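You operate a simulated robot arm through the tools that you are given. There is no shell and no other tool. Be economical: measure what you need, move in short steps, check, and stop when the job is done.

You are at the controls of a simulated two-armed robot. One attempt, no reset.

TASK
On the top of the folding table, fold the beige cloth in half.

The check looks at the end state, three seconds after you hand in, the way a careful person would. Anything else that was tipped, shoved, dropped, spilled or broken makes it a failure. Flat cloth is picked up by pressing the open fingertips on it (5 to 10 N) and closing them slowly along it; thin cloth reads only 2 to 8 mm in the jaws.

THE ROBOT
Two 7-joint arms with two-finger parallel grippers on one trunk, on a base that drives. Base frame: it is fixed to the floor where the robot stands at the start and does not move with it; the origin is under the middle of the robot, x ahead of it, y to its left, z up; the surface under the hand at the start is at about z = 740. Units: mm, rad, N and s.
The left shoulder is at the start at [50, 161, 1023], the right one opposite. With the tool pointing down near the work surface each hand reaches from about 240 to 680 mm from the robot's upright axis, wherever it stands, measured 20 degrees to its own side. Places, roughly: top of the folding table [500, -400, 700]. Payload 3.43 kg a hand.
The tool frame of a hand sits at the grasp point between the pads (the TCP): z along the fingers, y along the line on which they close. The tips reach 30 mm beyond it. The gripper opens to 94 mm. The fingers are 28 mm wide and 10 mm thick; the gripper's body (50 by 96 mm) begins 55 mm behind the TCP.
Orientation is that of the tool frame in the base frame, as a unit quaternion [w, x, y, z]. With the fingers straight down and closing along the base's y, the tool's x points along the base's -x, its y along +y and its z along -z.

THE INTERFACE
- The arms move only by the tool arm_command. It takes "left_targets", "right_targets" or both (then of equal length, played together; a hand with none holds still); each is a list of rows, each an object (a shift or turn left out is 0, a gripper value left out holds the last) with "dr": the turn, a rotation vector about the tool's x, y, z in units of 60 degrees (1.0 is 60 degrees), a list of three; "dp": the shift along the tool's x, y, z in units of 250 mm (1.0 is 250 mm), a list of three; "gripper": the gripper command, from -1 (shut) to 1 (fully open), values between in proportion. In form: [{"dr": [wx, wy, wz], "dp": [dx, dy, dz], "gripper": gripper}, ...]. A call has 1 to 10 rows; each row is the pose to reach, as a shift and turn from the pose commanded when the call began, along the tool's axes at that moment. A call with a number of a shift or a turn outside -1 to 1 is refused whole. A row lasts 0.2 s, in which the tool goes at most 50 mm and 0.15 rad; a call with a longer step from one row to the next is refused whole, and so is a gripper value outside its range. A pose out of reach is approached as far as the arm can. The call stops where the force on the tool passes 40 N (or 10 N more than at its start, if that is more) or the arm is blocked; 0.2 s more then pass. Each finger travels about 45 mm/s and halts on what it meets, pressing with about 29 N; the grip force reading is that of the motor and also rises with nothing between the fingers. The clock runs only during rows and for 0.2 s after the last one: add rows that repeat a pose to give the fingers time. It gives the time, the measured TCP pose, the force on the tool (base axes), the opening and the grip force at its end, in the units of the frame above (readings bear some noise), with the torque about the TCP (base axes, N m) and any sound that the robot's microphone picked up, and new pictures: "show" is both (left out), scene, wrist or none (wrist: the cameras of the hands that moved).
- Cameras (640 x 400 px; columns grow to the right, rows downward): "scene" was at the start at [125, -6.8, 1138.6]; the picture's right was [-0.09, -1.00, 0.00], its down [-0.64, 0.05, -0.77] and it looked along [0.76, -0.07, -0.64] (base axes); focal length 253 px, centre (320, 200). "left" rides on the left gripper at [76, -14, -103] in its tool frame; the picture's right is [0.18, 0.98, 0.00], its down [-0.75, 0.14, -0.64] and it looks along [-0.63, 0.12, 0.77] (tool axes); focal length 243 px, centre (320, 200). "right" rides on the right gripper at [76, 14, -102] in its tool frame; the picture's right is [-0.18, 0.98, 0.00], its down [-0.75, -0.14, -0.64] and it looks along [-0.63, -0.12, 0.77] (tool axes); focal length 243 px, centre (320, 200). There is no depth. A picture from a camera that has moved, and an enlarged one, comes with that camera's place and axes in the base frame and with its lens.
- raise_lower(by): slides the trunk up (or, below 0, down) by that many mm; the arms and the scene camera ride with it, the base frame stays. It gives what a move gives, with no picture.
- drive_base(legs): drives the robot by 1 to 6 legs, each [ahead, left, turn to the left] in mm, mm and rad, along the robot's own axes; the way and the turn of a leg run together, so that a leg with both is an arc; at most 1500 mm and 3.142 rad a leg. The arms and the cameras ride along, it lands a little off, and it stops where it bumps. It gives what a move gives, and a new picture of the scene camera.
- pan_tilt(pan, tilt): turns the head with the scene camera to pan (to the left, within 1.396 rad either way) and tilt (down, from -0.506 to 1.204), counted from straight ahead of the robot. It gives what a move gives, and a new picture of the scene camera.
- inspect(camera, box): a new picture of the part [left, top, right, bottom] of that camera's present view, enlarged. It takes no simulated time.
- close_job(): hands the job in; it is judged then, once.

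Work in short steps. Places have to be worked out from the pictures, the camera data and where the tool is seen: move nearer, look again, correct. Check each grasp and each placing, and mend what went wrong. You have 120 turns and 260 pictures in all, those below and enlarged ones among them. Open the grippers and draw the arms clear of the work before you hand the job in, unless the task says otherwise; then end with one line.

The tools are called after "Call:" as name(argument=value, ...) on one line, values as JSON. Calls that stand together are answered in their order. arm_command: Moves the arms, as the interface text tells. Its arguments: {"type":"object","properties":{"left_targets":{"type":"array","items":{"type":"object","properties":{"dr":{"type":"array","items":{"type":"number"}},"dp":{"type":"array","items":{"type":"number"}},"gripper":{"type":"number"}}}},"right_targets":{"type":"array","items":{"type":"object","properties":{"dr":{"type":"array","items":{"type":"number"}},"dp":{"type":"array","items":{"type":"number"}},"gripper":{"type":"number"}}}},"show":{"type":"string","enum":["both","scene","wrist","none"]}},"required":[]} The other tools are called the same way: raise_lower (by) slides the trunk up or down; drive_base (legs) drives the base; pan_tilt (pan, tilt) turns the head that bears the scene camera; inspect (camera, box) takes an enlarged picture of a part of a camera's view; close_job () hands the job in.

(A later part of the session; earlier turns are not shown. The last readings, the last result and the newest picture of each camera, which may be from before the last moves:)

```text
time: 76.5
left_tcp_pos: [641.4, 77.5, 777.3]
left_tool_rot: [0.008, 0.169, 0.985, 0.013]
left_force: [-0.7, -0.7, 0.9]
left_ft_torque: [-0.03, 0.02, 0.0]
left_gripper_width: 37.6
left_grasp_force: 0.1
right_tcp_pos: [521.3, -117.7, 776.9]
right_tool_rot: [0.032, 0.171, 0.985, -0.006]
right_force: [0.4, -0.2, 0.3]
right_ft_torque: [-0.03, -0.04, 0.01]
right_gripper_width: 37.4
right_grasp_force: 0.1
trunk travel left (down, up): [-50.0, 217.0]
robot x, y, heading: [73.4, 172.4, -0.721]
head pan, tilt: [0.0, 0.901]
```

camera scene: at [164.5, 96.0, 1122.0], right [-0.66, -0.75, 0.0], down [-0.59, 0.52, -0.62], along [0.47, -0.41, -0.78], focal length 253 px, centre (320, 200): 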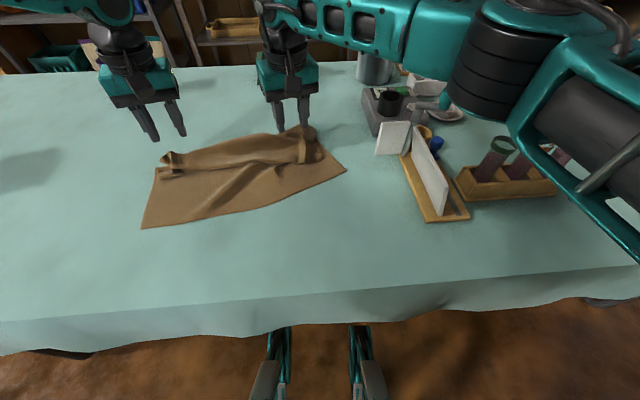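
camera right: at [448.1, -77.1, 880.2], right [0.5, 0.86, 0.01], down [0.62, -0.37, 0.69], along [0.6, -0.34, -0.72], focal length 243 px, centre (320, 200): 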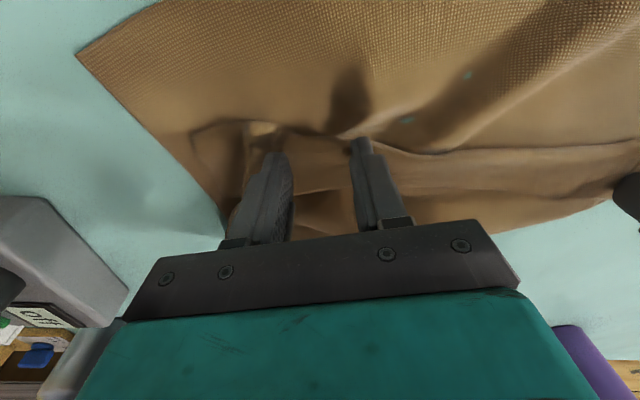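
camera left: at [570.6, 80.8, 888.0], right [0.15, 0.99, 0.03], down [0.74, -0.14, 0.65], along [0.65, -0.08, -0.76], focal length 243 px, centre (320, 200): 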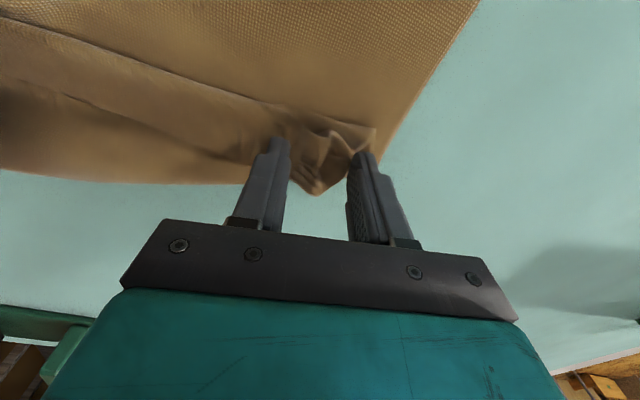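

Left will close on the bunch now. Right goes down 4 mm more.

Call:
arm_command(left_targets=[{"gripper": -0.3}, {"gripper": -0.4}, {"gripper": -0.5}, {"gripper": -0.6}, {"gripper": -0.7}, {"gripper": -0.8}, {"gripper": -0.9}, {"gripper": -1}, {"gripper": -1}], right_targets=[{"dp": [0, 0, 0.006]}, {"dp": [0, 0, 0.01]}, {"dp": [0, 0, 0.013]}, {"dp": [0, 0, 0.015]}, {"dp": [0, 0, 0.015]}, {"dp": [0, 0, 0.015]}, {"dp": [0, 0, 0.015]}, {"dp": [0, 0, 0.015]}, {"dp": [0, 0, 0.015]}], show="wrist")

```text
time: 78.5
left_tcp_pos: [640.2, 76.2, 780.2]
left_tool_rot: [0.007, 0.17, 0.985, 0.014]
left_force: [-1.5, -3.3, 2.4]
left_ft_torque: [-0.11, 0.02, 0.05]
left_gripper_width: 4.0
left_grasp_force: 29.3
right_tcp_pos: [521.7, -117.6, 772.8]
right_tool_rot: [0.031, 0.171, 0.985, -0.007]
right_force: [1.6, 2.8, 6.1]
right_ft_torque: [-0.07, 0.03, -0.05]
right_gripper_width: 37.3
right_grasp_force: 0.1
trunk travel left (down, up): [-50.0, 217.0]
robot x, y, heading: [76.1, 169.2, -0.72]
head pan, tilt: [0.0, 0.901]
camera right: at [448.8, -76.8, 870.9], right [0.5, 0.86, 0.01], down [0.62, -0.37, 0.69], along [0.6, -0.34, -0.72], focal length 243 px, centre (320, 200)
camera left: at [563.8, 86.0, 880.8], right [0.16, 0.99, 0.03], down [0.74, -0.14, 0.65], along [0.65, -0.08, -0.76], focal length 243 px, centre (320, 200)
```

right: 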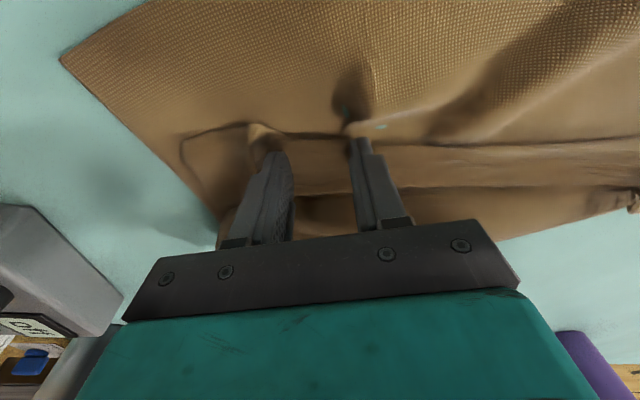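
left: 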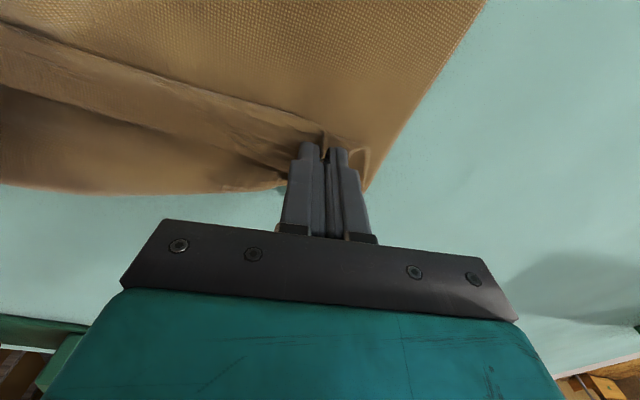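

Left grips the bunch at 4 mm. Right has about 6 N of contact, so I'll close it slowly.

Call:
arm_command(right_targets=[{"gripper": -0.3}, {"gripper": -0.4}, {"gripper": -0.5}, {"gripper": -0.6}, {"gripper": -0.7}, {"gripper": -0.8}, {"gripper": -0.9}, {"gripper": -1}, {"gripper": -1}], show="wrist")

```text
time: 80.5
left_tcp_pos: [641.8, 77.9, 778.5]
left_tool_rot: [0.008, 0.169, 0.985, 0.015]
left_force: [-0.8, -0.4, 3.0]
left_ft_torque: [-0.09, -0.04, -0.06]
left_gripper_width: 4.2
left_grasp_force: 29.0
right_tcp_pos: [521.1, -118.3, 774.3]
right_tool_rot: [0.032, 0.171, 0.985, -0.006]
right_force: [-0.8, -0.7, 5.6]
right_ft_torque: [-0.07, 0.09, 0.01]
right_gripper_width: 0.0
right_grasp_force: 28.7
trunk travel left (down, up): [-50.0, 217.0]
robot x, y, heading: [76.0, 170.0, -0.714]
head pan, tilt: [0.0, 0.901]
camera right: at [448.7, -77.1, 870.8], right [0.5, 0.86, 0.01], down [0.62, -0.37, 0.69], along [0.6, -0.34, -0.72], focal length 243 px, centre (320, 200)
```

right: 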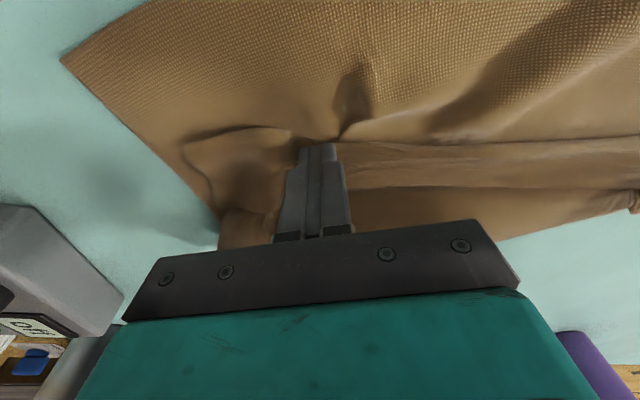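

The right hand slipped (0 mm). I'll reopen there, press a little firmer and close again.

Call:
arm_command(right_targets=[{"dp": [0, 0, -0.03], "gripper": -1}, {"dp": [-0.01, 0.01, -0.03], "gripper": -0.5}, {"dp": [-0.02, 0.02, -0.03], "gripper": 0}, {"dp": [-0.02, 0.02, -0.02], "gripper": 0}, {"dp": [-0.02, 0.02, 0.0], "gripper": 0}, {"dp": [-0.02, 0.02, 0.006], "gripper": 0}, {"dp": [-0.02, 0.02, 0.008], "gripper": 0}], show="wrist")

```text
time: 82.1
left_tcp_pos: [641.2, 77.7, 779.0]
left_tool_rot: [0.008, 0.17, 0.985, 0.014]
left_force: [1.1, -2.7, 1.6]
left_ft_torque: [-0.05, -0.02, 0.03]
left_gripper_width: 4.5
left_grasp_force: 29.2
right_tcp_pos: [528.1, -116.1, 772.7]
right_tool_rot: [0.032, 0.171, 0.985, -0.007]
right_force: [-2.7, 2.6, 13.3]
right_ft_torque: [-0.14, 0.26, -0.05]
right_gripper_width: 46.4
right_grasp_force: 0.1
trunk travel left (down, up): [-50.0, 217.0]
robot x, y, heading: [78.2, 170.0, -0.719]
head pan, tilt: [0.0, 0.901]
camera right: at [455.3, -73.6, 870.4], right [0.5, 0.86, 0.01], down [0.62, -0.37, 0.69], along [0.6, -0.34, -0.72], focal length 243 px, centre (320, 200)
```

right: 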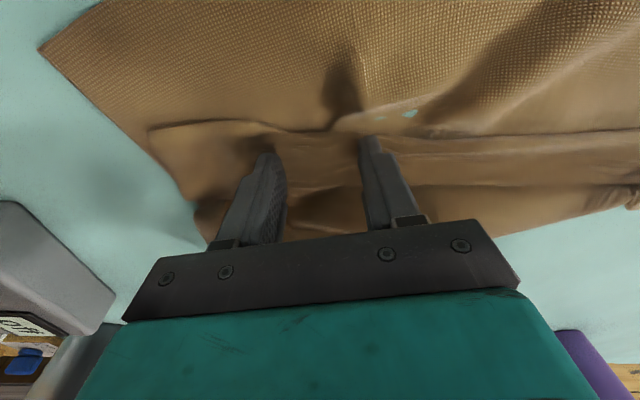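

13 N with good placement on the strip. Closing slowly.

Call:
arm_command(right_targets=[{"gripper": -0.12}, {"gripper": -0.24}, {"gripper": -0.36}, {"gripper": -0.48}, {"gripper": -0.6}, {"gripper": -0.7}, {"gripper": -0.8}, {"gripper": -0.9}, {"gripper": -1}, {"gripper": -1}], show="wrist")

```text
time: 84.3
left_tcp_pos: [641.4, 77.5, 778.5]
left_tool_rot: [0.008, 0.169, 0.985, 0.014]
left_force: [-3.3, -5.3, 0.5]
left_ft_torque: [-0.21, 0.09, 0.06]
left_gripper_width: 4.1
left_grasp_force: 28.9
right_tcp_pos: [528.7, -115.2, 772.5]
right_tool_rot: [0.033, 0.171, 0.985, -0.006]
right_force: [0.9, -0.8, 22.9]
right_ft_torque: [-0.05, 0.07, -0.01]
right_gripper_width: 5.4
right_grasp_force: 29.1
trunk travel left (down, up): [-50.0, 217.0]
robot x, y, heading: [76.5, 175.4, -0.716]
head pan, tilt: [0.0, 0.901]
camera right: at [455.0, -73.9, 870.5], right [0.5, 0.86, 0.01], down [0.62, -0.37, 0.69], along [0.6, -0.34, -0.72], focal length 243 px, centre (320, 200)
```

right: 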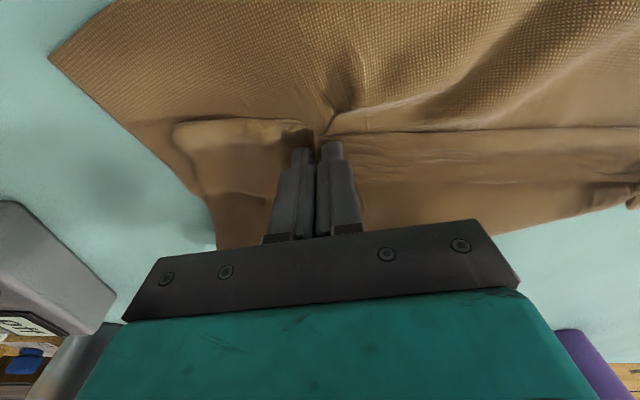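

5.4 mm may again include the lower layer. I'll lift both hands 40 mm and look at what comes up.

Call:
arm_command(left_targets=[{"dp": [0, 0, -0.06]}, {"dp": [0, 0, -0.12]}, {"dp": [0, 0, -0.18]}], right_targets=[{"dp": [0, 0, -0.06]}, {"dp": [0, 0, -0.12]}, {"dp": [0, 0, -0.18]}])

Call:
inspect(camera="scene", box=[120, 90, 376, 250])

```text
time: 85.1
left_tcp_pos: [640.7, 77.4, 823.7]
left_tool_rot: [0.007, 0.171, 0.985, 0.015]
left_force: [-2.8, -4.5, -0.2]
left_ft_torque: [-0.15, 0.07, 0.05]
left_gripper_width: 4.1
left_grasp_force: 29.3
right_tcp_pos: [526.2, -114.0, 815.5]
right_tool_rot: [0.032, 0.171, 0.985, -0.007]
right_force: [2.5, 4.3, -1.0]
right_ft_torque: [0.12, -0.06, 0.03]
right_gripper_width: 4.3
right_grasp_force: 28.9
trunk travel left (down, up): [-50.0, 217.0]
robot x, y, heading: [80.5, 171.5, -0.716]
head pan, tilt: [0.0, 0.901]
camera scene: at [164.2, 96.2, 1122.1], right [-0.66, -0.75, 0.0], down [-0.59, 0.52, -0.62], along [0.47, -0.41, -0.78], focal length 253 px, centre (320, 200)
camera right: at [453.0, -72.7, 913.4], right [0.5, 0.86, 0.01], down [0.62, -0.37, 0.69], along [0.6, -0.34, -0.72], focal length 243 px, centre (320, 200)
camera left: at [562.7, 85.3, 925.3], right [0.16, 0.99, 0.03], down [0.75, -0.14, 0.65], along [0.65, -0.08, -0.76], focal length 243 px, centre (320, 200)
```

scene: 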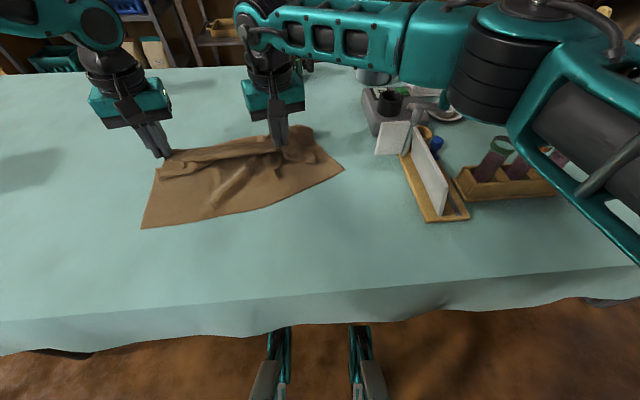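
right: 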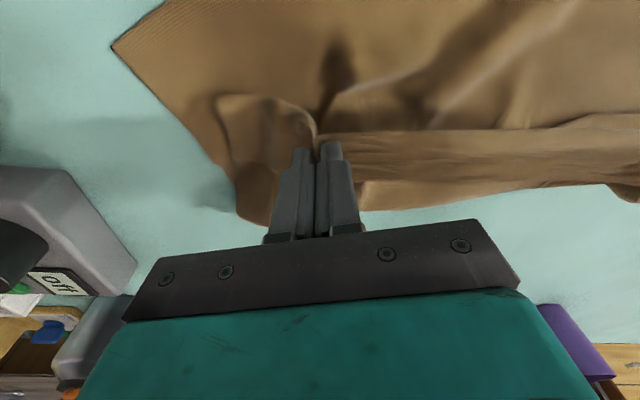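
left: 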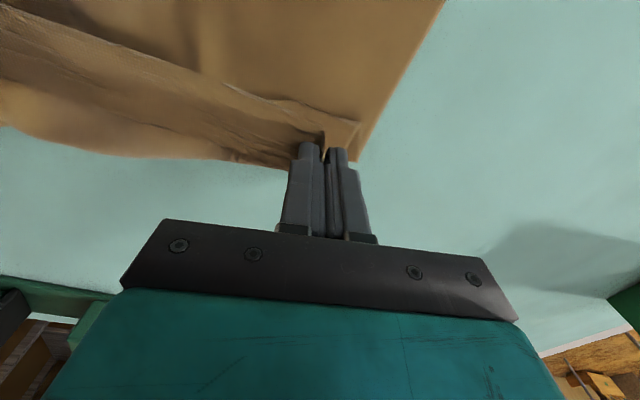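

```text
2.50 times, centred on (248, 170) of scene
camera zoom: at [164.2, 96.2, 1122.1], right [-0.66, -0.75, 0.0], down [-0.59, 0.52, -0.62], along [0.47, -0.41, -0.78], focal length 633 px, centre (500, 275)
```

zoom: 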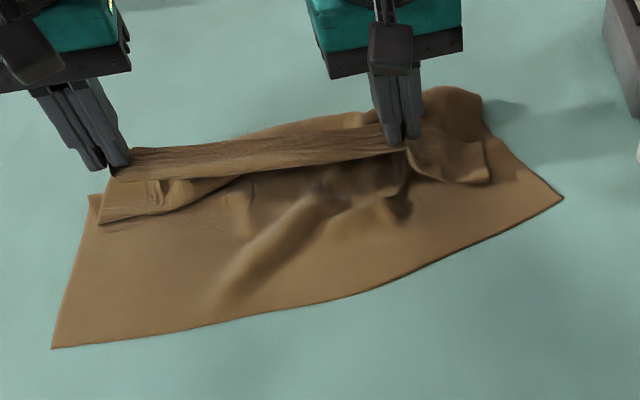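

The strip lifts as the gathered edge of the top layer. I'll draw both hands 60 mm towards the near edge and see whether the lower layer stays put.

Call:
arm_command(left_targets=[{"dp": [0.08, -0.01, 0]}, {"dp": [0.16, -0.015, 0]}, {"dp": [0.24, -0.015, 0]}, {"dp": [0.24, -0.015, 0]}], right_targets=[{"dp": [0.08, 0.01, 0]}, {"dp": [0.16, 0.015, 0]}, {"dp": [0.24, 0.015, 0]}, {"dp": [0.24, 0.015, 0]}], show="scene")

Call:
inspect(camera="scene", box=[120, 90, 376, 250])

```text
time: 86.1
left_tcp_pos: [582.3, 92.8, 820.8]
left_tool_rot: [0.007, 0.169, 0.986, 0.015]
left_force: [-0.2, 0.7, 0.3]
left_ft_torque: [-0.04, 0.01, 0.02]
left_gripper_width: 4.0
left_grasp_force: 29.2
right_tcp_pos: [470.1, -90.8, 811.9]
right_tool_rot: [0.032, 0.172, 0.985, -0.008]
right_force: [0.3, 0.1, -0.7]
right_ft_torque: [0.0, 0.0, 0.03]
right_gripper_width: 4.5
right_grasp_force: 29.4
trunk travel left (down, up): [-50.0, 217.0]
robot x, y, heading: [79.3, 173.3, -0.713]
head pan, tilt: [0.0, 0.901]
camera scene: at [164.2, 96.2, 1122.1], right [-0.66, -0.75, 0.0], down [-0.59, 0.52, -0.62], along [0.47, -0.41, -0.78], focal length 253 px, centre (320, 200)
```

scene: 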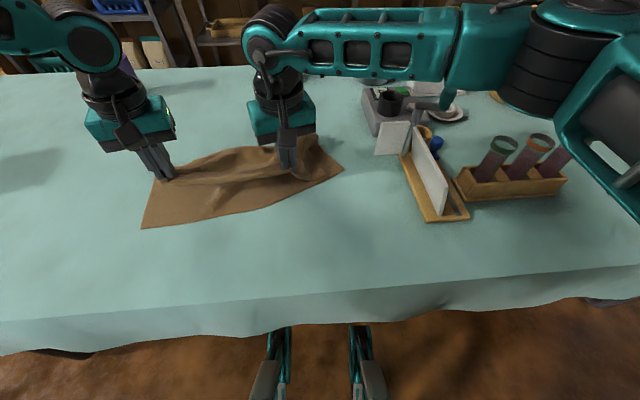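

```text
2.50 times, centred on (248, 170) of scene
camera zoom: at [164.2, 96.2, 1122.1], right [-0.66, -0.75, 0.0], down [-0.59, 0.52, -0.62], along [0.47, -0.41, -0.78], focal length 633 px, centre (500, 275)
```

zoom: 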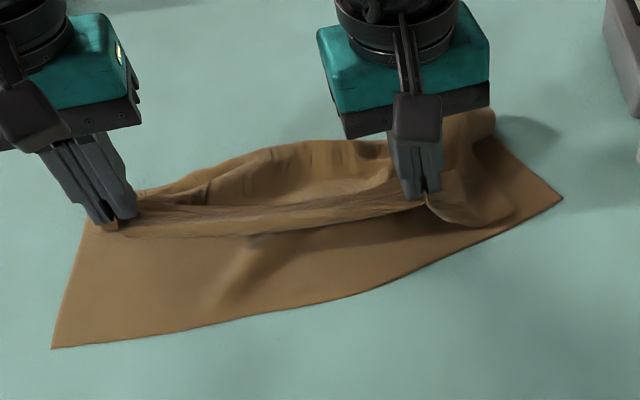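

The lower layer stays put and its wrinkle is clearing. The hands are 58 mm (left) and 14 mm (right) from the near edge. I'll draw past it, lower, then ease back about 20 mm so the hanging edge trails towards me.

Call:
arm_command(left_targets=[{"dp": [0.07, 0.02, 0]}, {"dp": [0.14, 0.04, 0]}, {"dp": [0.212, 0.04, 0.02]}, {"dp": [0.212, 0.04, 0.08]}, {"dp": [0.212, 0.04, 0.14]}, {"dp": [0.18, 0.04, 0.16]}, {"dp": [0.15, 0.04, 0.16]}, {"dp": [0.13, 0.04, 0.16]}], right_targets=[{"dp": [0.02, 0, 0]}, {"dp": [0.04, 0, 0]}, {"dp": [0.06, 0, 0.02]}, {"dp": [0.06, 0, 0.06]}, {"dp": [0.06, 0, 0.1]}, {"dp": [0.03, 0, 0.12]}, {"dp": [0.0, 0, 0.12]}, {"dp": [-0.03, 0, 0.12]}], show="scene")

Call:
inspect(camera="scene", box=[120, 90, 376, 250])

```text
time: 87.9
left_tcp_pos: [557.2, 113.5, 781.6]
left_tool_rot: [0.007, 0.17, 0.985, 0.014]
left_force: [-2.0, -4.8, 0.0]
left_ft_torque: [-0.18, 0.08, 0.03]
left_gripper_width: 3.9
left_grasp_force: 28.5
right_tcp_pos: [478.5, -92.2, 782.3]
right_tool_rot: [0.031, 0.171, 0.985, -0.007]
right_force: [2.1, 5.6, 0.2]
right_ft_torque: [0.19, -0.08, 0.0]
right_gripper_width: 4.6
right_grasp_force: 28.9
trunk travel left (down, up): [-50.0, 217.0]
robot x, y, heading: [73.0, 171.0, -0.716]
head pan, tilt: [0.0, 0.901]
camera scene: at [164.3, 96.2, 1122.1], right [-0.66, -0.75, 0.0], down [-0.59, 0.52, -0.62], along [0.47, -0.41, -0.78], focal length 253 px, centre (320, 200)
```

scene: 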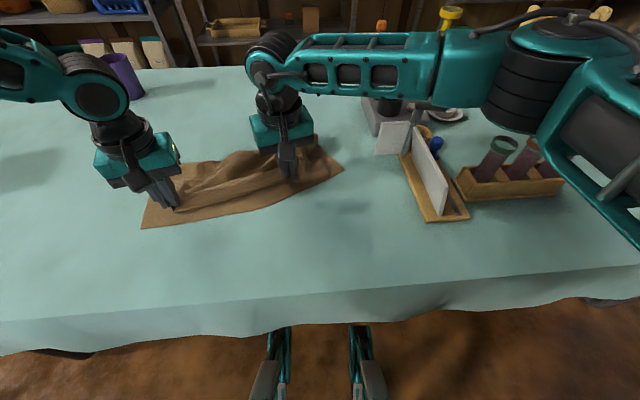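

```text
2.50 times, centred on (248, 170) of scene
camera zoom: at [164.3, 96.2, 1122.1], right [-0.66, -0.75, 0.0], down [-0.59, 0.52, -0.62], along [0.47, -0.41, -0.78], focal length 633 px, centre (500, 275)
```

zoom: 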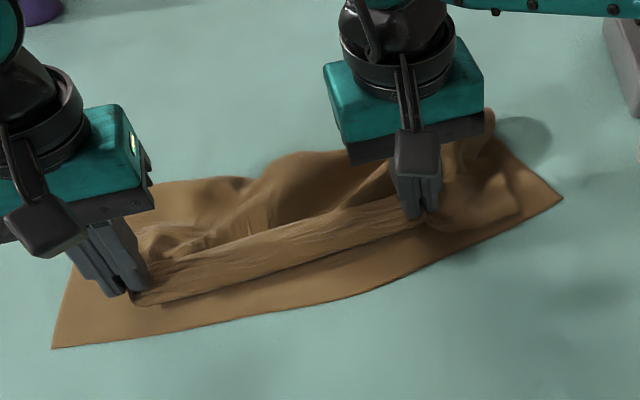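

The strip now runs parallel to the near edge, about 30 mm inside it. I'll relieve the tension, release both and look.

Call:
arm_command(left_targets=[{"dp": [0, -0.02, 0.0]}, {"dp": [0, -0.02, 0.01], "gripper": -0.8}, {"dp": [0, -0.02, 0.01], "gripper": -0.4}, {"dp": [0, -0.02, 0.01], "gripper": 0}, {"dp": [0, -0.02, -0.05]}, {"dp": [0, -0.02, -0.2]}, {"dp": [0, 0.0, -0.35]}, {"dp": [0, 0.1, -0.45]}, {"dp": [0, 0.2, -0.55]}], right_targets=[{"dp": [0, 0.02, 0.0]}, {"dp": [0, 0.02, 0.01], "gripper": -0.8}, {"dp": [0, 0.02, 0.01], "gripper": -0.4}, {"dp": [0, 0.02, 0.01], "gripper": 0}, {"dp": [0, 0.02, -0.05]}, {"dp": [0, 0.02, -0.2]}, {"dp": [0, 0.0, -0.35]}, {"dp": [0, -0.1, -0.45]}, {"dp": [0, -0.22, -0.55]}])

Call:
inspect(camera="scene", box=[120, 90, 376, 250])

```text
time: 89.9
left_tcp_pos: [572.2, 157.7, 921.2]
left_tool_rot: [0.006, 0.171, 0.985, 0.015]
left_force: [0.3, -0.1, 0.1]
left_ft_torque: [0.0, 0.01, -0.01]
left_gripper_width: 46.9
left_grasp_force: 0.0
right_tcp_pos: [452.4, -143.3, 920.5]
right_tool_rot: [0.032, 0.17, 0.985, -0.007]
right_force: [-0.7, 0.6, 0.3]
right_ft_torque: [-0.01, 0.0, -0.01]
right_gripper_width: 47.0
right_grasp_force: 0.1
trunk travel left (down, up): [-50.0, 217.0]
robot x, y, heading: [77.9, 170.8, -0.714]
head pan, tilt: [0.0, 0.901]
camera scene: at [164.1, 96.2, 1122.1], right [-0.66, -0.75, 0.0], down [-0.59, 0.52, -0.62], along [0.47, -0.41, -0.78], focal length 253 px, centre (320, 200)
camera right: at [380.1, -101.6, 1018.4], right [0.5, 0.86, 0.01], down [0.62, -0.37, 0.69], along [0.6, -0.34, -0.72], focal length 243 px, centre (320, 200)
camera left: at [493.5, 166.9, 1023.4], right [0.16, 0.99, 0.03], down [0.75, -0.14, 0.65], along [0.65, -0.08, -0.76], focal length 243 px, centre (320, 200)
```

scene: 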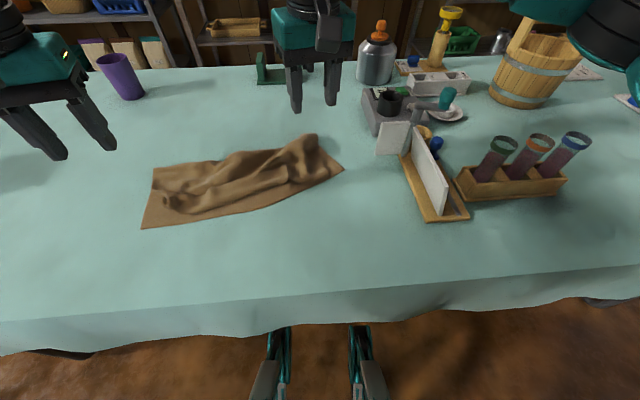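
right: 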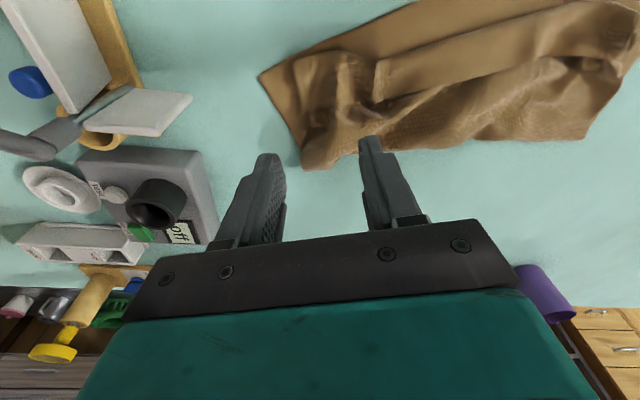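
left: 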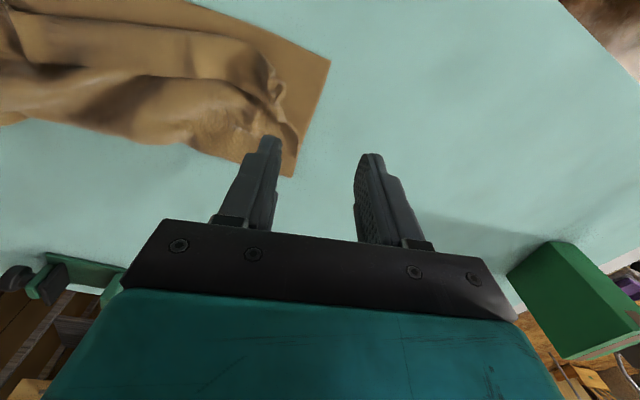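

```text
2.50 times, centred on (248, 170) of scene
camera zoom: at [164.1, 96.2, 1122.1], right [-0.66, -0.75, 0.0], down [-0.59, 0.52, -0.62], along [0.47, -0.41, -0.78], focal length 633 px, centre (500, 275)
```

zoom: 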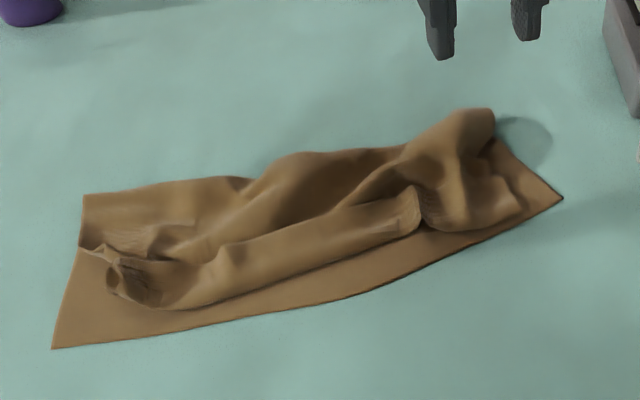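

The lower layer is flat again, but the top is bunched from the regrips. I'll open it out fully and refold cleanly. First I'll regrip the two bunched points at my release poses; both grippers are open now.

Call:
arm_command(left_targets=[{"dp": [0, -0.1, 0.1]}, {"dp": [0, -0.206, 0.2]}, {"dp": [0, -0.206, 0.36]}, {"dp": [0, -0.206, 0.5]}, {"dp": [0, -0.206, 0.56], "gripper": -0.3}, {"dp": [0, -0.206, 0.56], "gripper": -0.6}, {"dp": [0, -0.206, 0.56], "gripper": -0.8}, {"dp": [0, -0.206, 0.56], "gripper": -1}, {"dp": [0, -0.206, 0.56], "gripper": -1}], right_targets=[{"dp": [0, 0.12, 0.1]}, {"dp": [-0.028, 0.249, 0.2]}, {"dp": [-0.028, 0.249, 0.36]}, {"dp": [-0.028, 0.249, 0.5]}, {"dp": [-0.028, 0.249, 0.555], "gripper": -0.3}, {"dp": [-0.028, 0.249, 0.555], "gripper": -0.6}, {"dp": [-0.028, 0.249, 0.555], "gripper": -0.8}, {"dp": [-0.028, 0.249, 0.555], "gripper": -1}, {"dp": [-0.028, 0.249, 0.555], "gripper": -1}], show="none")

```text
time: 91.9
left_tcp_pos: [558.2, 112.1, 779.8]
left_tool_rot: [0.007, 0.17, 0.985, 0.015]
left_force: [0.8, 0.7, 1.0]
left_ft_torque: [0.02, -0.01, 0.0]
left_gripper_width: 5.5
left_grasp_force: 28.5
right_tcp_pos: [487.9, -90.5, 782.3]
right_tool_rot: [0.032, 0.171, 0.985, -0.006]
right_force: [0.1, 0.3, 0.8]
right_ft_torque: [0.06, 0.0, -0.02]
right_gripper_width: 3.6
right_grasp_force: 29.1
trunk travel left (down, up): [-50.0, 217.0]
robot x, y, heading: [75.8, 170.3, -0.717]
head pan, tilt: [0.0, 0.901]
```

Both are gripped (5.5 and 3.6 mm). I'll lift high and carry outward over the fold line.

Call:
arm_command(left_targets=[{"dp": [0, 0.01, -0.15]}, {"dp": [-0.06, 0.01, -0.3]}, {"dp": [-0.16, 0.01, -0.44]}, {"dp": [-0.28, 0.01, -0.55]}, {"dp": [-0.4, 0.01, -0.6]}, {"dp": [-0.5, 0.01, -0.6]}, {"dp": [-0.5, 0.01, -0.6]}], right_targets=[{"dp": [0, 0, -0.15]}, {"dp": [-0.06, 0, -0.3]}, {"dp": [-0.16, 0, -0.44]}, {"dp": [-0.28, 0, -0.55]}, {"dp": [-0.38, 0, -0.6]}, {"dp": [-0.46, 0, -0.6]}, {"dp": [-0.46, 0, -0.6]}], show="scene")

```text
time: 93.5
left_tcp_pos: [672.0, 68.6, 932.3]
left_tool_rot: [0.006, 0.17, 0.985, 0.015]
left_force: [-0.6, -0.1, -0.3]
left_ft_torque: [0.02, -0.01, 0.01]
left_gripper_width: 5.4
left_grasp_force: 28.7
right_tcp_pos: [559.9, -115.0, 933.6]
right_tool_rot: [0.032, 0.17, 0.985, -0.007]
right_force: [0.5, -0.7, -0.3]
right_ft_torque: [-0.01, -0.01, 0.01]
right_gripper_width: 3.6
right_grasp_force: 29.0
right hand out of reach, approached as far as the arm can: row 5, 6, 7
trunk travel left (down, up): [-50.0, 217.0]
robot x, y, heading: [75.7, 169.2, -0.717]
head pan, tilt: [0.0, 0.901]
camera scene: at [164.2, 96.1, 1122.1], right [-0.66, -0.75, 0.0], down [-0.59, 0.52, -0.62], along [0.47, -0.41, -0.78], focal length 253 px, centre (320, 200)
```

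scene: 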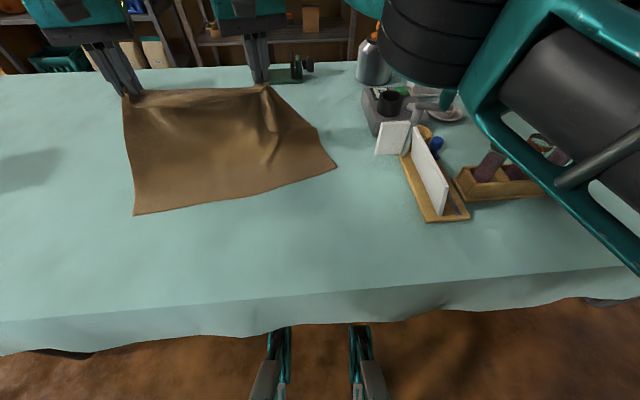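

Lifted like this, the cloth hangs smooth from both corners, so I can lay it straight down from here. I'll spread the hands until the top edge is lightly taut.

Call:
arm_command(left_targets=[{"dp": [0, 0.05, 0]}, {"dp": [0, 0.1, 0]}, {"dp": [0, 0.1, 0]}], right_targets=[{"dp": [0.06, -0.05, 0]}, {"dp": [0.06, -0.1, 0]}, {"dp": [0.06, -0.1, 0]}])

Call:
inspect(camera="scene", box=[100, 70, 356, 230])

```text
time: 94.5
left_tcp_pos: [674.6, 85.0, 933.3]
left_tool_rot: [0.002, 0.173, 0.985, 0.004]
left_force: [-10.5, -15.9, 0.4]
left_ft_torque: [-0.47, 0.37, 0.09]
left_gripper_width: 5.8
left_grasp_force: 29.0
right_tcp_pos: [540.4, -121.6, 931.9]
right_tool_rot: [0.036, 0.162, 0.986, 0.003]
right_force: [10.5, 16.2, 0.3]
right_ft_torque: [0.47, -0.32, -0.13]
right_gripper_width: 1.7
right_grasp_force: 29.0
trunk travel left (down, up): [-50.0, 217.0]
robot x, y, heading: [78.0, 173.7, -0.718]
head pan, tilt: [0.0, 0.901]
stopped in row 3 (left hand): the force on the tool passed its limit at 40 N (the readings are from after the stop); the commanded pose is now the measured one
camera scene: at [164.2, 96.3, 1122.1], right [-0.66, -0.75, 0.0], down [-0.59, 0.52, -0.62], along [0.47, -0.41, -0.78], focal length 253 px, centre (320, 200)
camera right: at [466.7, -83.1, 1030.0], right [0.49, 0.87, 0.03], down [0.62, -0.37, 0.69], along [0.61, -0.32, -0.72], focal length 243 px, centre (320, 200)
camera left: at [598.6, 96.9, 1036.9], right [0.16, 0.99, 0.01], down [0.75, -0.13, 0.65], along [0.64, -0.1, -0.76], focal length 243 px, centre (320, 200)
```

scene: 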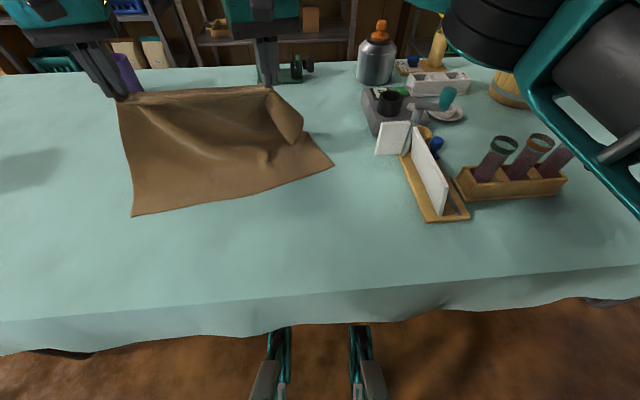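
right: 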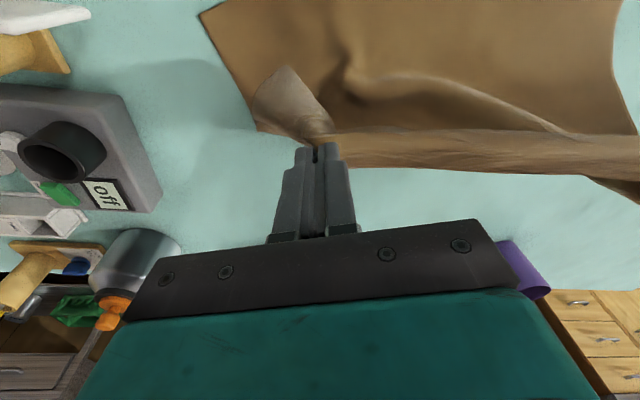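
left: 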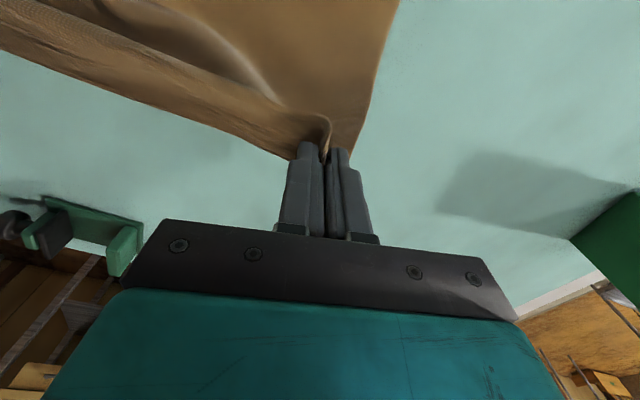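

```text
2.50 times, centred on (228, 150) of scene
camera zoom: at [164.2, 96.3, 1122.1], right [-0.66, -0.75, 0.0], down [-0.59, 0.52, -0.62], along [0.47, -0.41, -0.78], focal length 633 px, centre (550, 325)
```

zoom: 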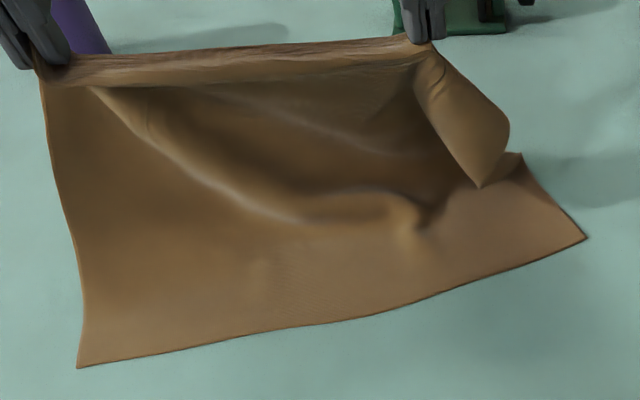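

Taut now; 19 N is too much, so I'll relax. The held band drapes with its free edge hanging on my side, so vertical fingers are right. Relative to the near edge D(335,525)–C(456,146), I'll lay it along an arc: slightly past the near edge, down, then ease back 25 mm. Stopping first just above the table to check.

Call:
arm_command(left_targets=[{"dp": [0.05, 0.005, 0.016]}, {"dp": [0.099, 0.006, 0.032]}, {"dp": [0.165, 0.016, 0.17]}, {"dp": [0.236, 0.023, 0.308]}, {"dp": [0.316, 0.032, 0.42]}, {"dp": [0.396, 0.04, 0.5]}, {"dp": [0.396, 0.04, 0.5]}], right_targets=[{"dp": [-0.018, 0.01, 0.014]}, {"dp": [-0.036, 0.02, 0.028]}, {"dp": [0.014, 0.024, 0.166]}, {"dp": [0.064, 0.026, 0.304]}, {"dp": [0.144, 0.03, 0.416]}, {"dp": [0.224, 0.035, 0.496]}, {"dp": [0.224, 0.035, 0.496]}], show="scene")

Call:
inspect(camera="scene", box=[100, 90, 356, 250])

```text
time: 96.1
left_tcp_pos: [589.4, 131.2, 808.5]
left_tool_rot: [0.005, 0.172, 0.985, 0.003]
left_force: [-7.6, -20.8, -0.1]
left_ft_torque: [-0.67, 0.23, 0.2]
left_gripper_width: 5.9
left_grasp_force: 28.8
right_tcp_pos: [497.4, -98.4, 803.1]
right_tool_rot: [0.033, 0.164, 0.986, 0.002]
right_force: [6.9, 20.9, 0.6]
right_ft_torque: [0.61, -0.24, -0.04]
right_gripper_width: 1.4
right_grasp_force: 29.1
trunk travel left (down, up): [-50.0, 217.0]
robot x, y, heading: [70.9, 171.0, -0.721]
head pan, tilt: [0.0, 0.901]
camera scene: at [164.3, 96.2, 1122.1], right [-0.66, -0.75, 0.0], down [-0.59, 0.52, -0.62], along [0.47, -0.41, -0.78], focal length 253 px, centre (320, 200)
```

scene: 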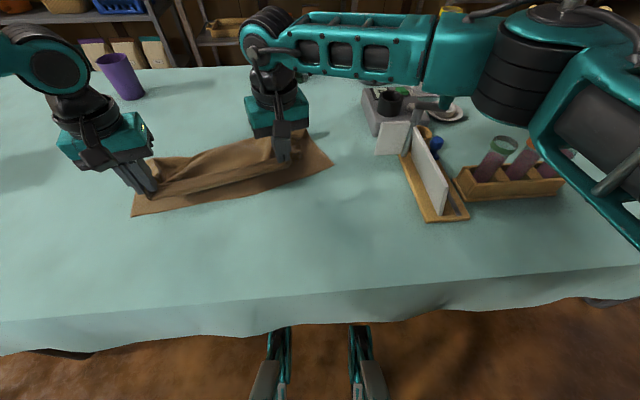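

```text
2.50 times, centred on (228, 170) of scene
camera zoom: at [164.3, 96.2, 1122.1], right [-0.66, -0.75, 0.0], down [-0.59, 0.52, -0.62], along [0.47, -0.41, -0.78], focal length 633 px, centre (550, 275)
```

zoom: 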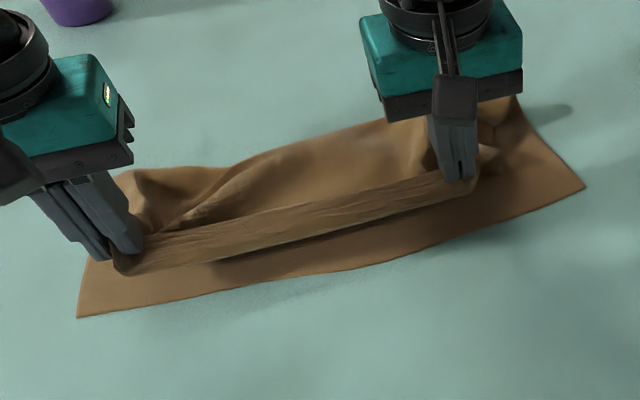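

Good shape, but the 22 N of tension is too high. I'll bring the hands in 5 mm each, lower fully, ease back outward and then release gently.

Call:
arm_command(left_targets=[{"dp": [0.01, -0.02, 0.03]}, {"dp": [0.02, -0.024, 0.08]}, {"dp": [0.0, -0.024, 0.1]}, {"dp": [-0.03, -0.024, 0.104]}, {"dp": [-0.06, -0.024, 0.104]}, {"dp": [-0.06, -0.024, 0.104]}], right_targets=[{"dp": [0.01, 0.02, 0.03]}, {"dp": [0.02, 0.024, 0.07]}, {"dp": [0.0, 0.024, 0.085]}, {"dp": [-0.03, 0.024, 0.085]}, {"dp": [-0.06, 0.024, 0.085]}, {"dp": [-0.06, 0.024, 0.085]}], show="none")

Call:
inspect(camera="scene", box=[100, 90, 356, 250])

```text
time: 97.5
left_tcp_pos: [600.6, 123.2, 782.8]
left_tool_rot: [0.004, 0.172, 0.985, 0.008]
left_force: [-2.4, -6.6, 0.6]
left_ft_torque: [-0.18, 0.08, 0.07]
left_gripper_width: 5.1
left_grasp_force: 28.7
right_tcp_pos: [516.0, -101.1, 783.5]
right_tool_rot: [0.034, 0.166, 0.986, 0.0]
right_force: [1.8, 6.5, 0.5]
right_ft_torque: [0.21, -0.09, 0.0]
right_gripper_width: 2.0
right_grasp_force: 29.0
trunk travel left (down, up): [-50.0, 217.0]
robot x, y, heading: [75.1, 171.5, -0.718]
head pan, tilt: [0.0, 0.901]
```

```text
2.50 times, centred on (228, 170) of scene
camera zoom: at [164.2, 96.2, 1122.1], right [-0.66, -0.75, 0.0], down [-0.59, 0.52, -0.62], along [0.47, -0.41, -0.78], focal length 633 px, centre (550, 275)
```

zoom: 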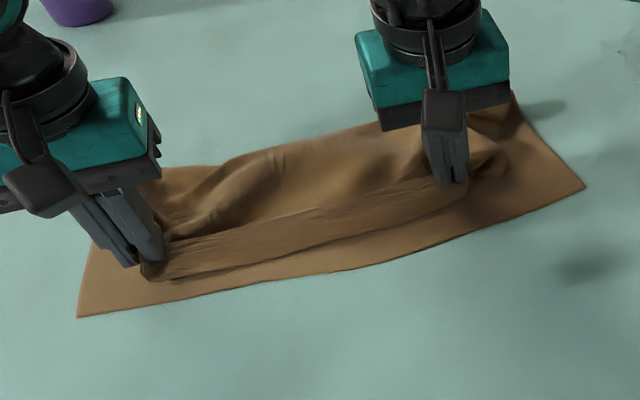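

The free edge still lies about 30 mm short of the near edge. I'll shift 28 mm towards me at slightly raised height, lower, release and withdraw.

Call:
arm_command(left_targets=[{"dp": [0.03, -0.01, -0.04]}, {"dp": [0.08, -0.012, -0.05]}, {"dp": [0.12, -0.012, -0.02]}, {"dp": [0.112, -0.012, 0.004]}, {"dp": [0.112, -0.012, 0.006], "gripper": -0.8}, {"dp": [0.112, -0.012, 0.006], "gripper": -0.3}, {"dp": [0.112, -0.012, 0.006], "gripper": 0.1}, {"dp": [0.112, -0.012, -0.06]}, {"dp": [0.112, -0.012, -0.22]}, {"dp": [0.112, 0.03, -0.38]}], right_targets=[{"dp": [0.03, 0.01, -0.04]}, {"dp": [0.08, 0.012, -0.05]}, {"dp": [0.12, 0.012, -0.02]}, {"dp": [0.112, 0.012, 0.004]}, {"dp": [0.112, 0.012, 0.006], "gripper": -0.8}, {"dp": [0.112, 0.012, 0.006], "gripper": -0.3}, {"dp": [0.112, 0.012, 0.006], "gripper": 0.1}, {"dp": [0.112, 0.012, -0.06]}, {"dp": [0.112, 0.012, -0.22]}, {"dp": [0.112, -0.03, -0.38]}], show="wrist")

Call:
inspect(camera="scene", box=[100, 90, 356, 250])

```text
time: 99.7
left_tcp_pos: [576.8, 137.8, 878.3]
left_tool_rot: [0.004, 0.173, 0.985, 0.007]
left_force: [0.1, 0.0, -0.8]
left_ft_torque: [0.0, 0.0, 0.01]
left_gripper_width: 51.8
left_grasp_force: 0.0
right_tcp_pos: [479.0, -95.7, 877.2]
right_tool_rot: [0.033, 0.166, 0.986, 0.0]
right_force: [0.0, 0.4, 1.0]
right_ft_torque: [0.0, -0.04, 0.01]
right_gripper_width: 52.0
right_grasp_force: 0.1
trunk travel left (down, up): [-50.0, 217.0]
robot x, y, heading: [75.6, 173.9, -0.718]
head pan, tilt: [0.0, 0.901]
camera right: at [405.8, -57.2, 975.8], right [0.49, 0.87, 0.02], down [0.62, -0.37, 0.69], along [0.61, -0.33, -0.72], focal length 243 px, centre (320, 200)
camera left: at [499.8, 148.4, 980.0], right [0.16, 0.99, 0.01], down [0.75, -0.13, 0.65], along [0.64, -0.09, -0.76], focal length 243 px, centre (320, 200)
```

right: 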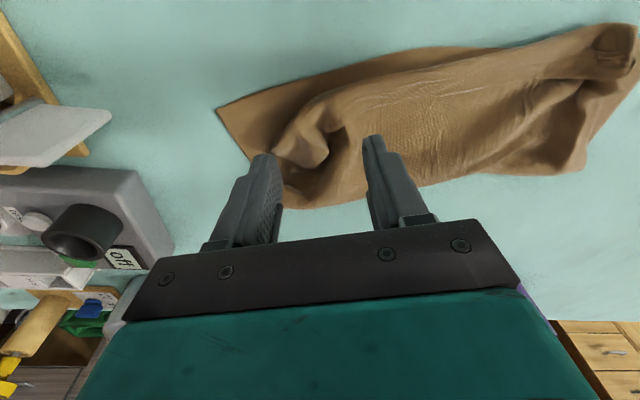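
left: 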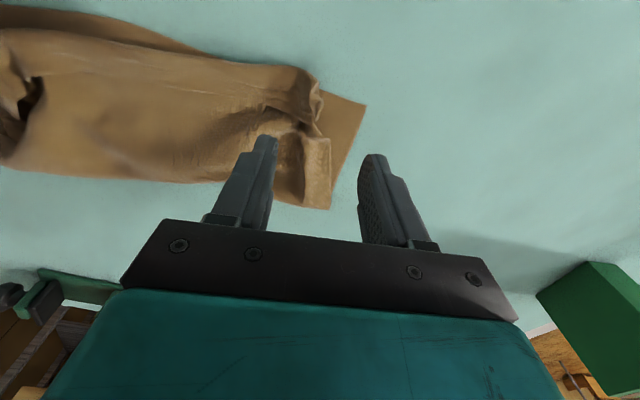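

```text
2.50 times, centred on (228, 170) of scene
camera zoom: at [164.0, 96.2, 1122.1], right [-0.66, -0.75, 0.0], down [-0.59, 0.52, -0.62], along [0.47, -0.41, -0.78], focal length 633 px, centre (550, 275)
```

zoom: 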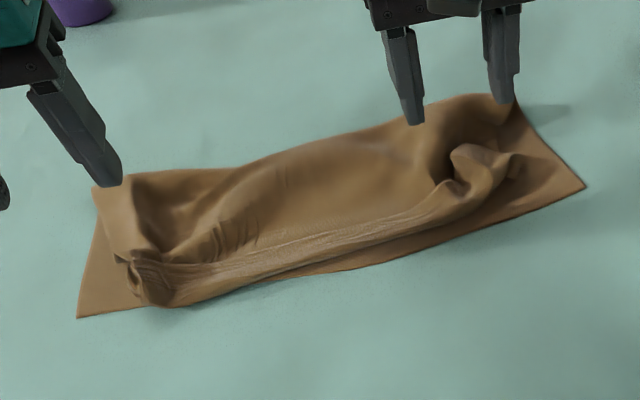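

Much better. The middle of the free edge now meets the near edge and the fold is in place; only the two ends of the top layer are gathered inward. I'll smooth by pressing closed fingertips near the middle and stroking outward with both hands. First, position them.

Call:
arm_command(left_targets=[{"dp": [-0.05, -0.12, 0.03], "gripper": -1}, {"dp": [-0.1, -0.24, 0.1]}, {"dp": [-0.139, -0.36, 0.18]}, {"dp": [-0.139, -0.36, 0.3]}, {"dp": [-0.139, -0.36, 0.37]}, {"dp": [-0.139, -0.36, 0.37]}], right_targets=[{"dp": [-0.08, 0.06, 0.03], "gripper": -1}, {"dp": [-0.15, 0.12, 0.1]}, {"dp": [-0.188, 0.172, 0.18]}, {"dp": [-0.188, 0.172, 0.3]}, {"dp": [-0.188, 0.172, 0.37]}, {"dp": [-0.188, 0.172, 0.37]}], show="none")

Call:
inspect(camera="scene", box=[100, 90, 356, 250])

```text
time: 101.1
left_tcp_pos: [579.0, 41.6, 782.6]
left_tool_rot: [0.004, 0.172, 0.985, 0.006]
left_force: [-0.7, -0.1, -0.1]
left_ft_torque: [0.02, 0.03, -0.02]
left_gripper_width: 0.1
left_grasp_force: 29.3
right_tcp_pos: [544.0, -71.8, 789.2]
right_tool_rot: [0.034, 0.165, 0.986, 0.0]
right_force: [-0.5, 0.2, -0.2]
right_ft_torque: [0.04, 0.01, 0.02]
right_gripper_width: 0.0
right_grasp_force: 29.1
trunk travel left (down, up): [-50.0, 217.0]
robot x, y, heading: [78.7, 169.6, -0.717]
head pan, tilt: [0.0, 0.901]
```

```text
2.50 times, centred on (228, 170) of scene
camera zoom: at [164.3, 96.2, 1122.1], right [-0.66, -0.75, 0.0], down [-0.59, 0.52, -0.62], along [0.47, -0.41, -0.78], focal length 633 px, centre (550, 275)
```

zoom: 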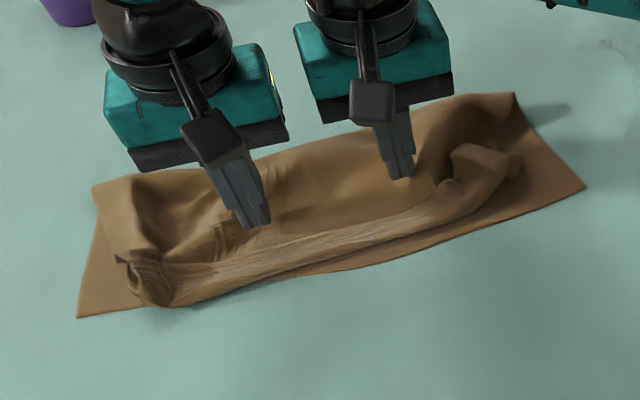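

Now to make contact.

Call:
arm_command(left_targets=[{"dp": [0, 0, 0.012]}, {"dp": [0, 0, 0.024]}, {"dp": [0, 0, 0.032]}], right_targets=[{"dp": [0, 0, 0.03]}, {"dp": [0, 0, 0.05]}, {"dp": [0, 0, 0.06]}], show="none")

```text
time: 101.9
left_tcp_pos: [580.6, 42.3, 774.9]
left_tool_rot: [0.005, 0.172, 0.985, 0.007]
left_force: [0.4, 0.3, -0.2]
left_ft_torque: [0.0, 0.01, 0.0]
left_gripper_width: 0.0
left_grasp_force: 29.3
right_tcp_pos: [545.7, -73.0, 774.1]
right_tool_rot: [0.034, 0.164, 0.986, 0.0]
right_force: [0.1, 0.8, -0.4]
right_ft_torque: [-0.01, 0.01, 0.0]
right_gripper_width: 0.0
right_grasp_force: 28.8
trunk travel left (down, up): [-50.0, 217.0]
robot x, y, heading: [76.5, 168.4, -0.72]
head pan, tilt: [0.0, 0.901]
```

Just above contact. I'll press about 4 mm further and stroke outward.

Call:
arm_command(left_targets=[{"dp": [0, 0, 0.01]}, {"dp": [0, 0.01, 0.018]}, {"dp": [0, 0.06, 0.018]}, {"dp": [0.01, 0.12, 0.018]}, {"dp": [0.01, 0.18, 0.018]}, {"dp": [0.01, 0.24, 0.018]}, {"dp": [0.02, 0.3, 0.018]}, {"dp": [0.02, 0.36, 0.014]}, {"dp": [0.02, 0.42, 0.01]}, {"dp": [0.02, 0.46, 0.0]}], right_targets=[{"dp": [0, 0, 0.01]}, {"dp": [0, -0.01, 0.018]}, {"dp": [0, -0.06, 0.018]}, {"dp": [0.01, -0.12, 0.018]}, {"dp": [0.01, -0.18, 0.018]}, {"dp": [0.01, -0.24, 0.018]}, {"dp": [0.02, -0.3, 0.018]}, {"dp": [0.02, -0.36, 0.014]}, {"dp": [0.02, -0.42, 0.01]}, {"dp": [0.02, -0.46, 0.0]}], show="none")

Call:
inspect(camera="scene", box=[100, 90, 356, 250])

```text
time: 104.1
left_tcp_pos: [612.4, 153.5, 777.0]
left_tool_rot: [0.004, 0.174, 0.985, 0.006]
left_force: [0.6, -0.5, 0.3]
left_ft_torque: [-0.01, -0.01, 0.0]
left_gripper_width: 0.1
left_grasp_force: 29.2
right_tcp_pos: [502.7, -179.3, 772.1]
right_tool_rot: [0.033, 0.165, 0.986, -0.001]
right_force: [3.9, 6.9, 17.3]
right_ft_torque: [0.27, 0.11, -0.07]
right_gripper_width: 0.1
right_grasp_force: 29.1
trunk travel left (down, up): [-50.0, 217.0]
robot x, y, heading: [76.7, 170.8, -0.716]
head pan, tilt: [0.0, 0.901]
```

```text
2.50 times, centred on (228, 170) of scene
camera zoom: at [163.4, 97.3, 1122.1], right [-0.66, -0.75, 0.0], down [-0.59, 0.51, -0.62], along [0.47, -0.41, -0.78], focal length 633 px, centre (550, 275)
```

zoom: 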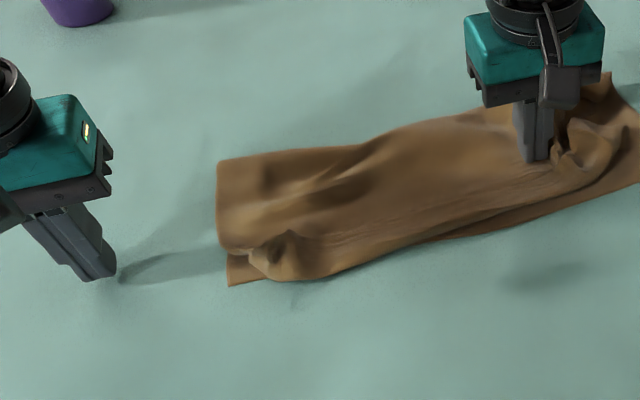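

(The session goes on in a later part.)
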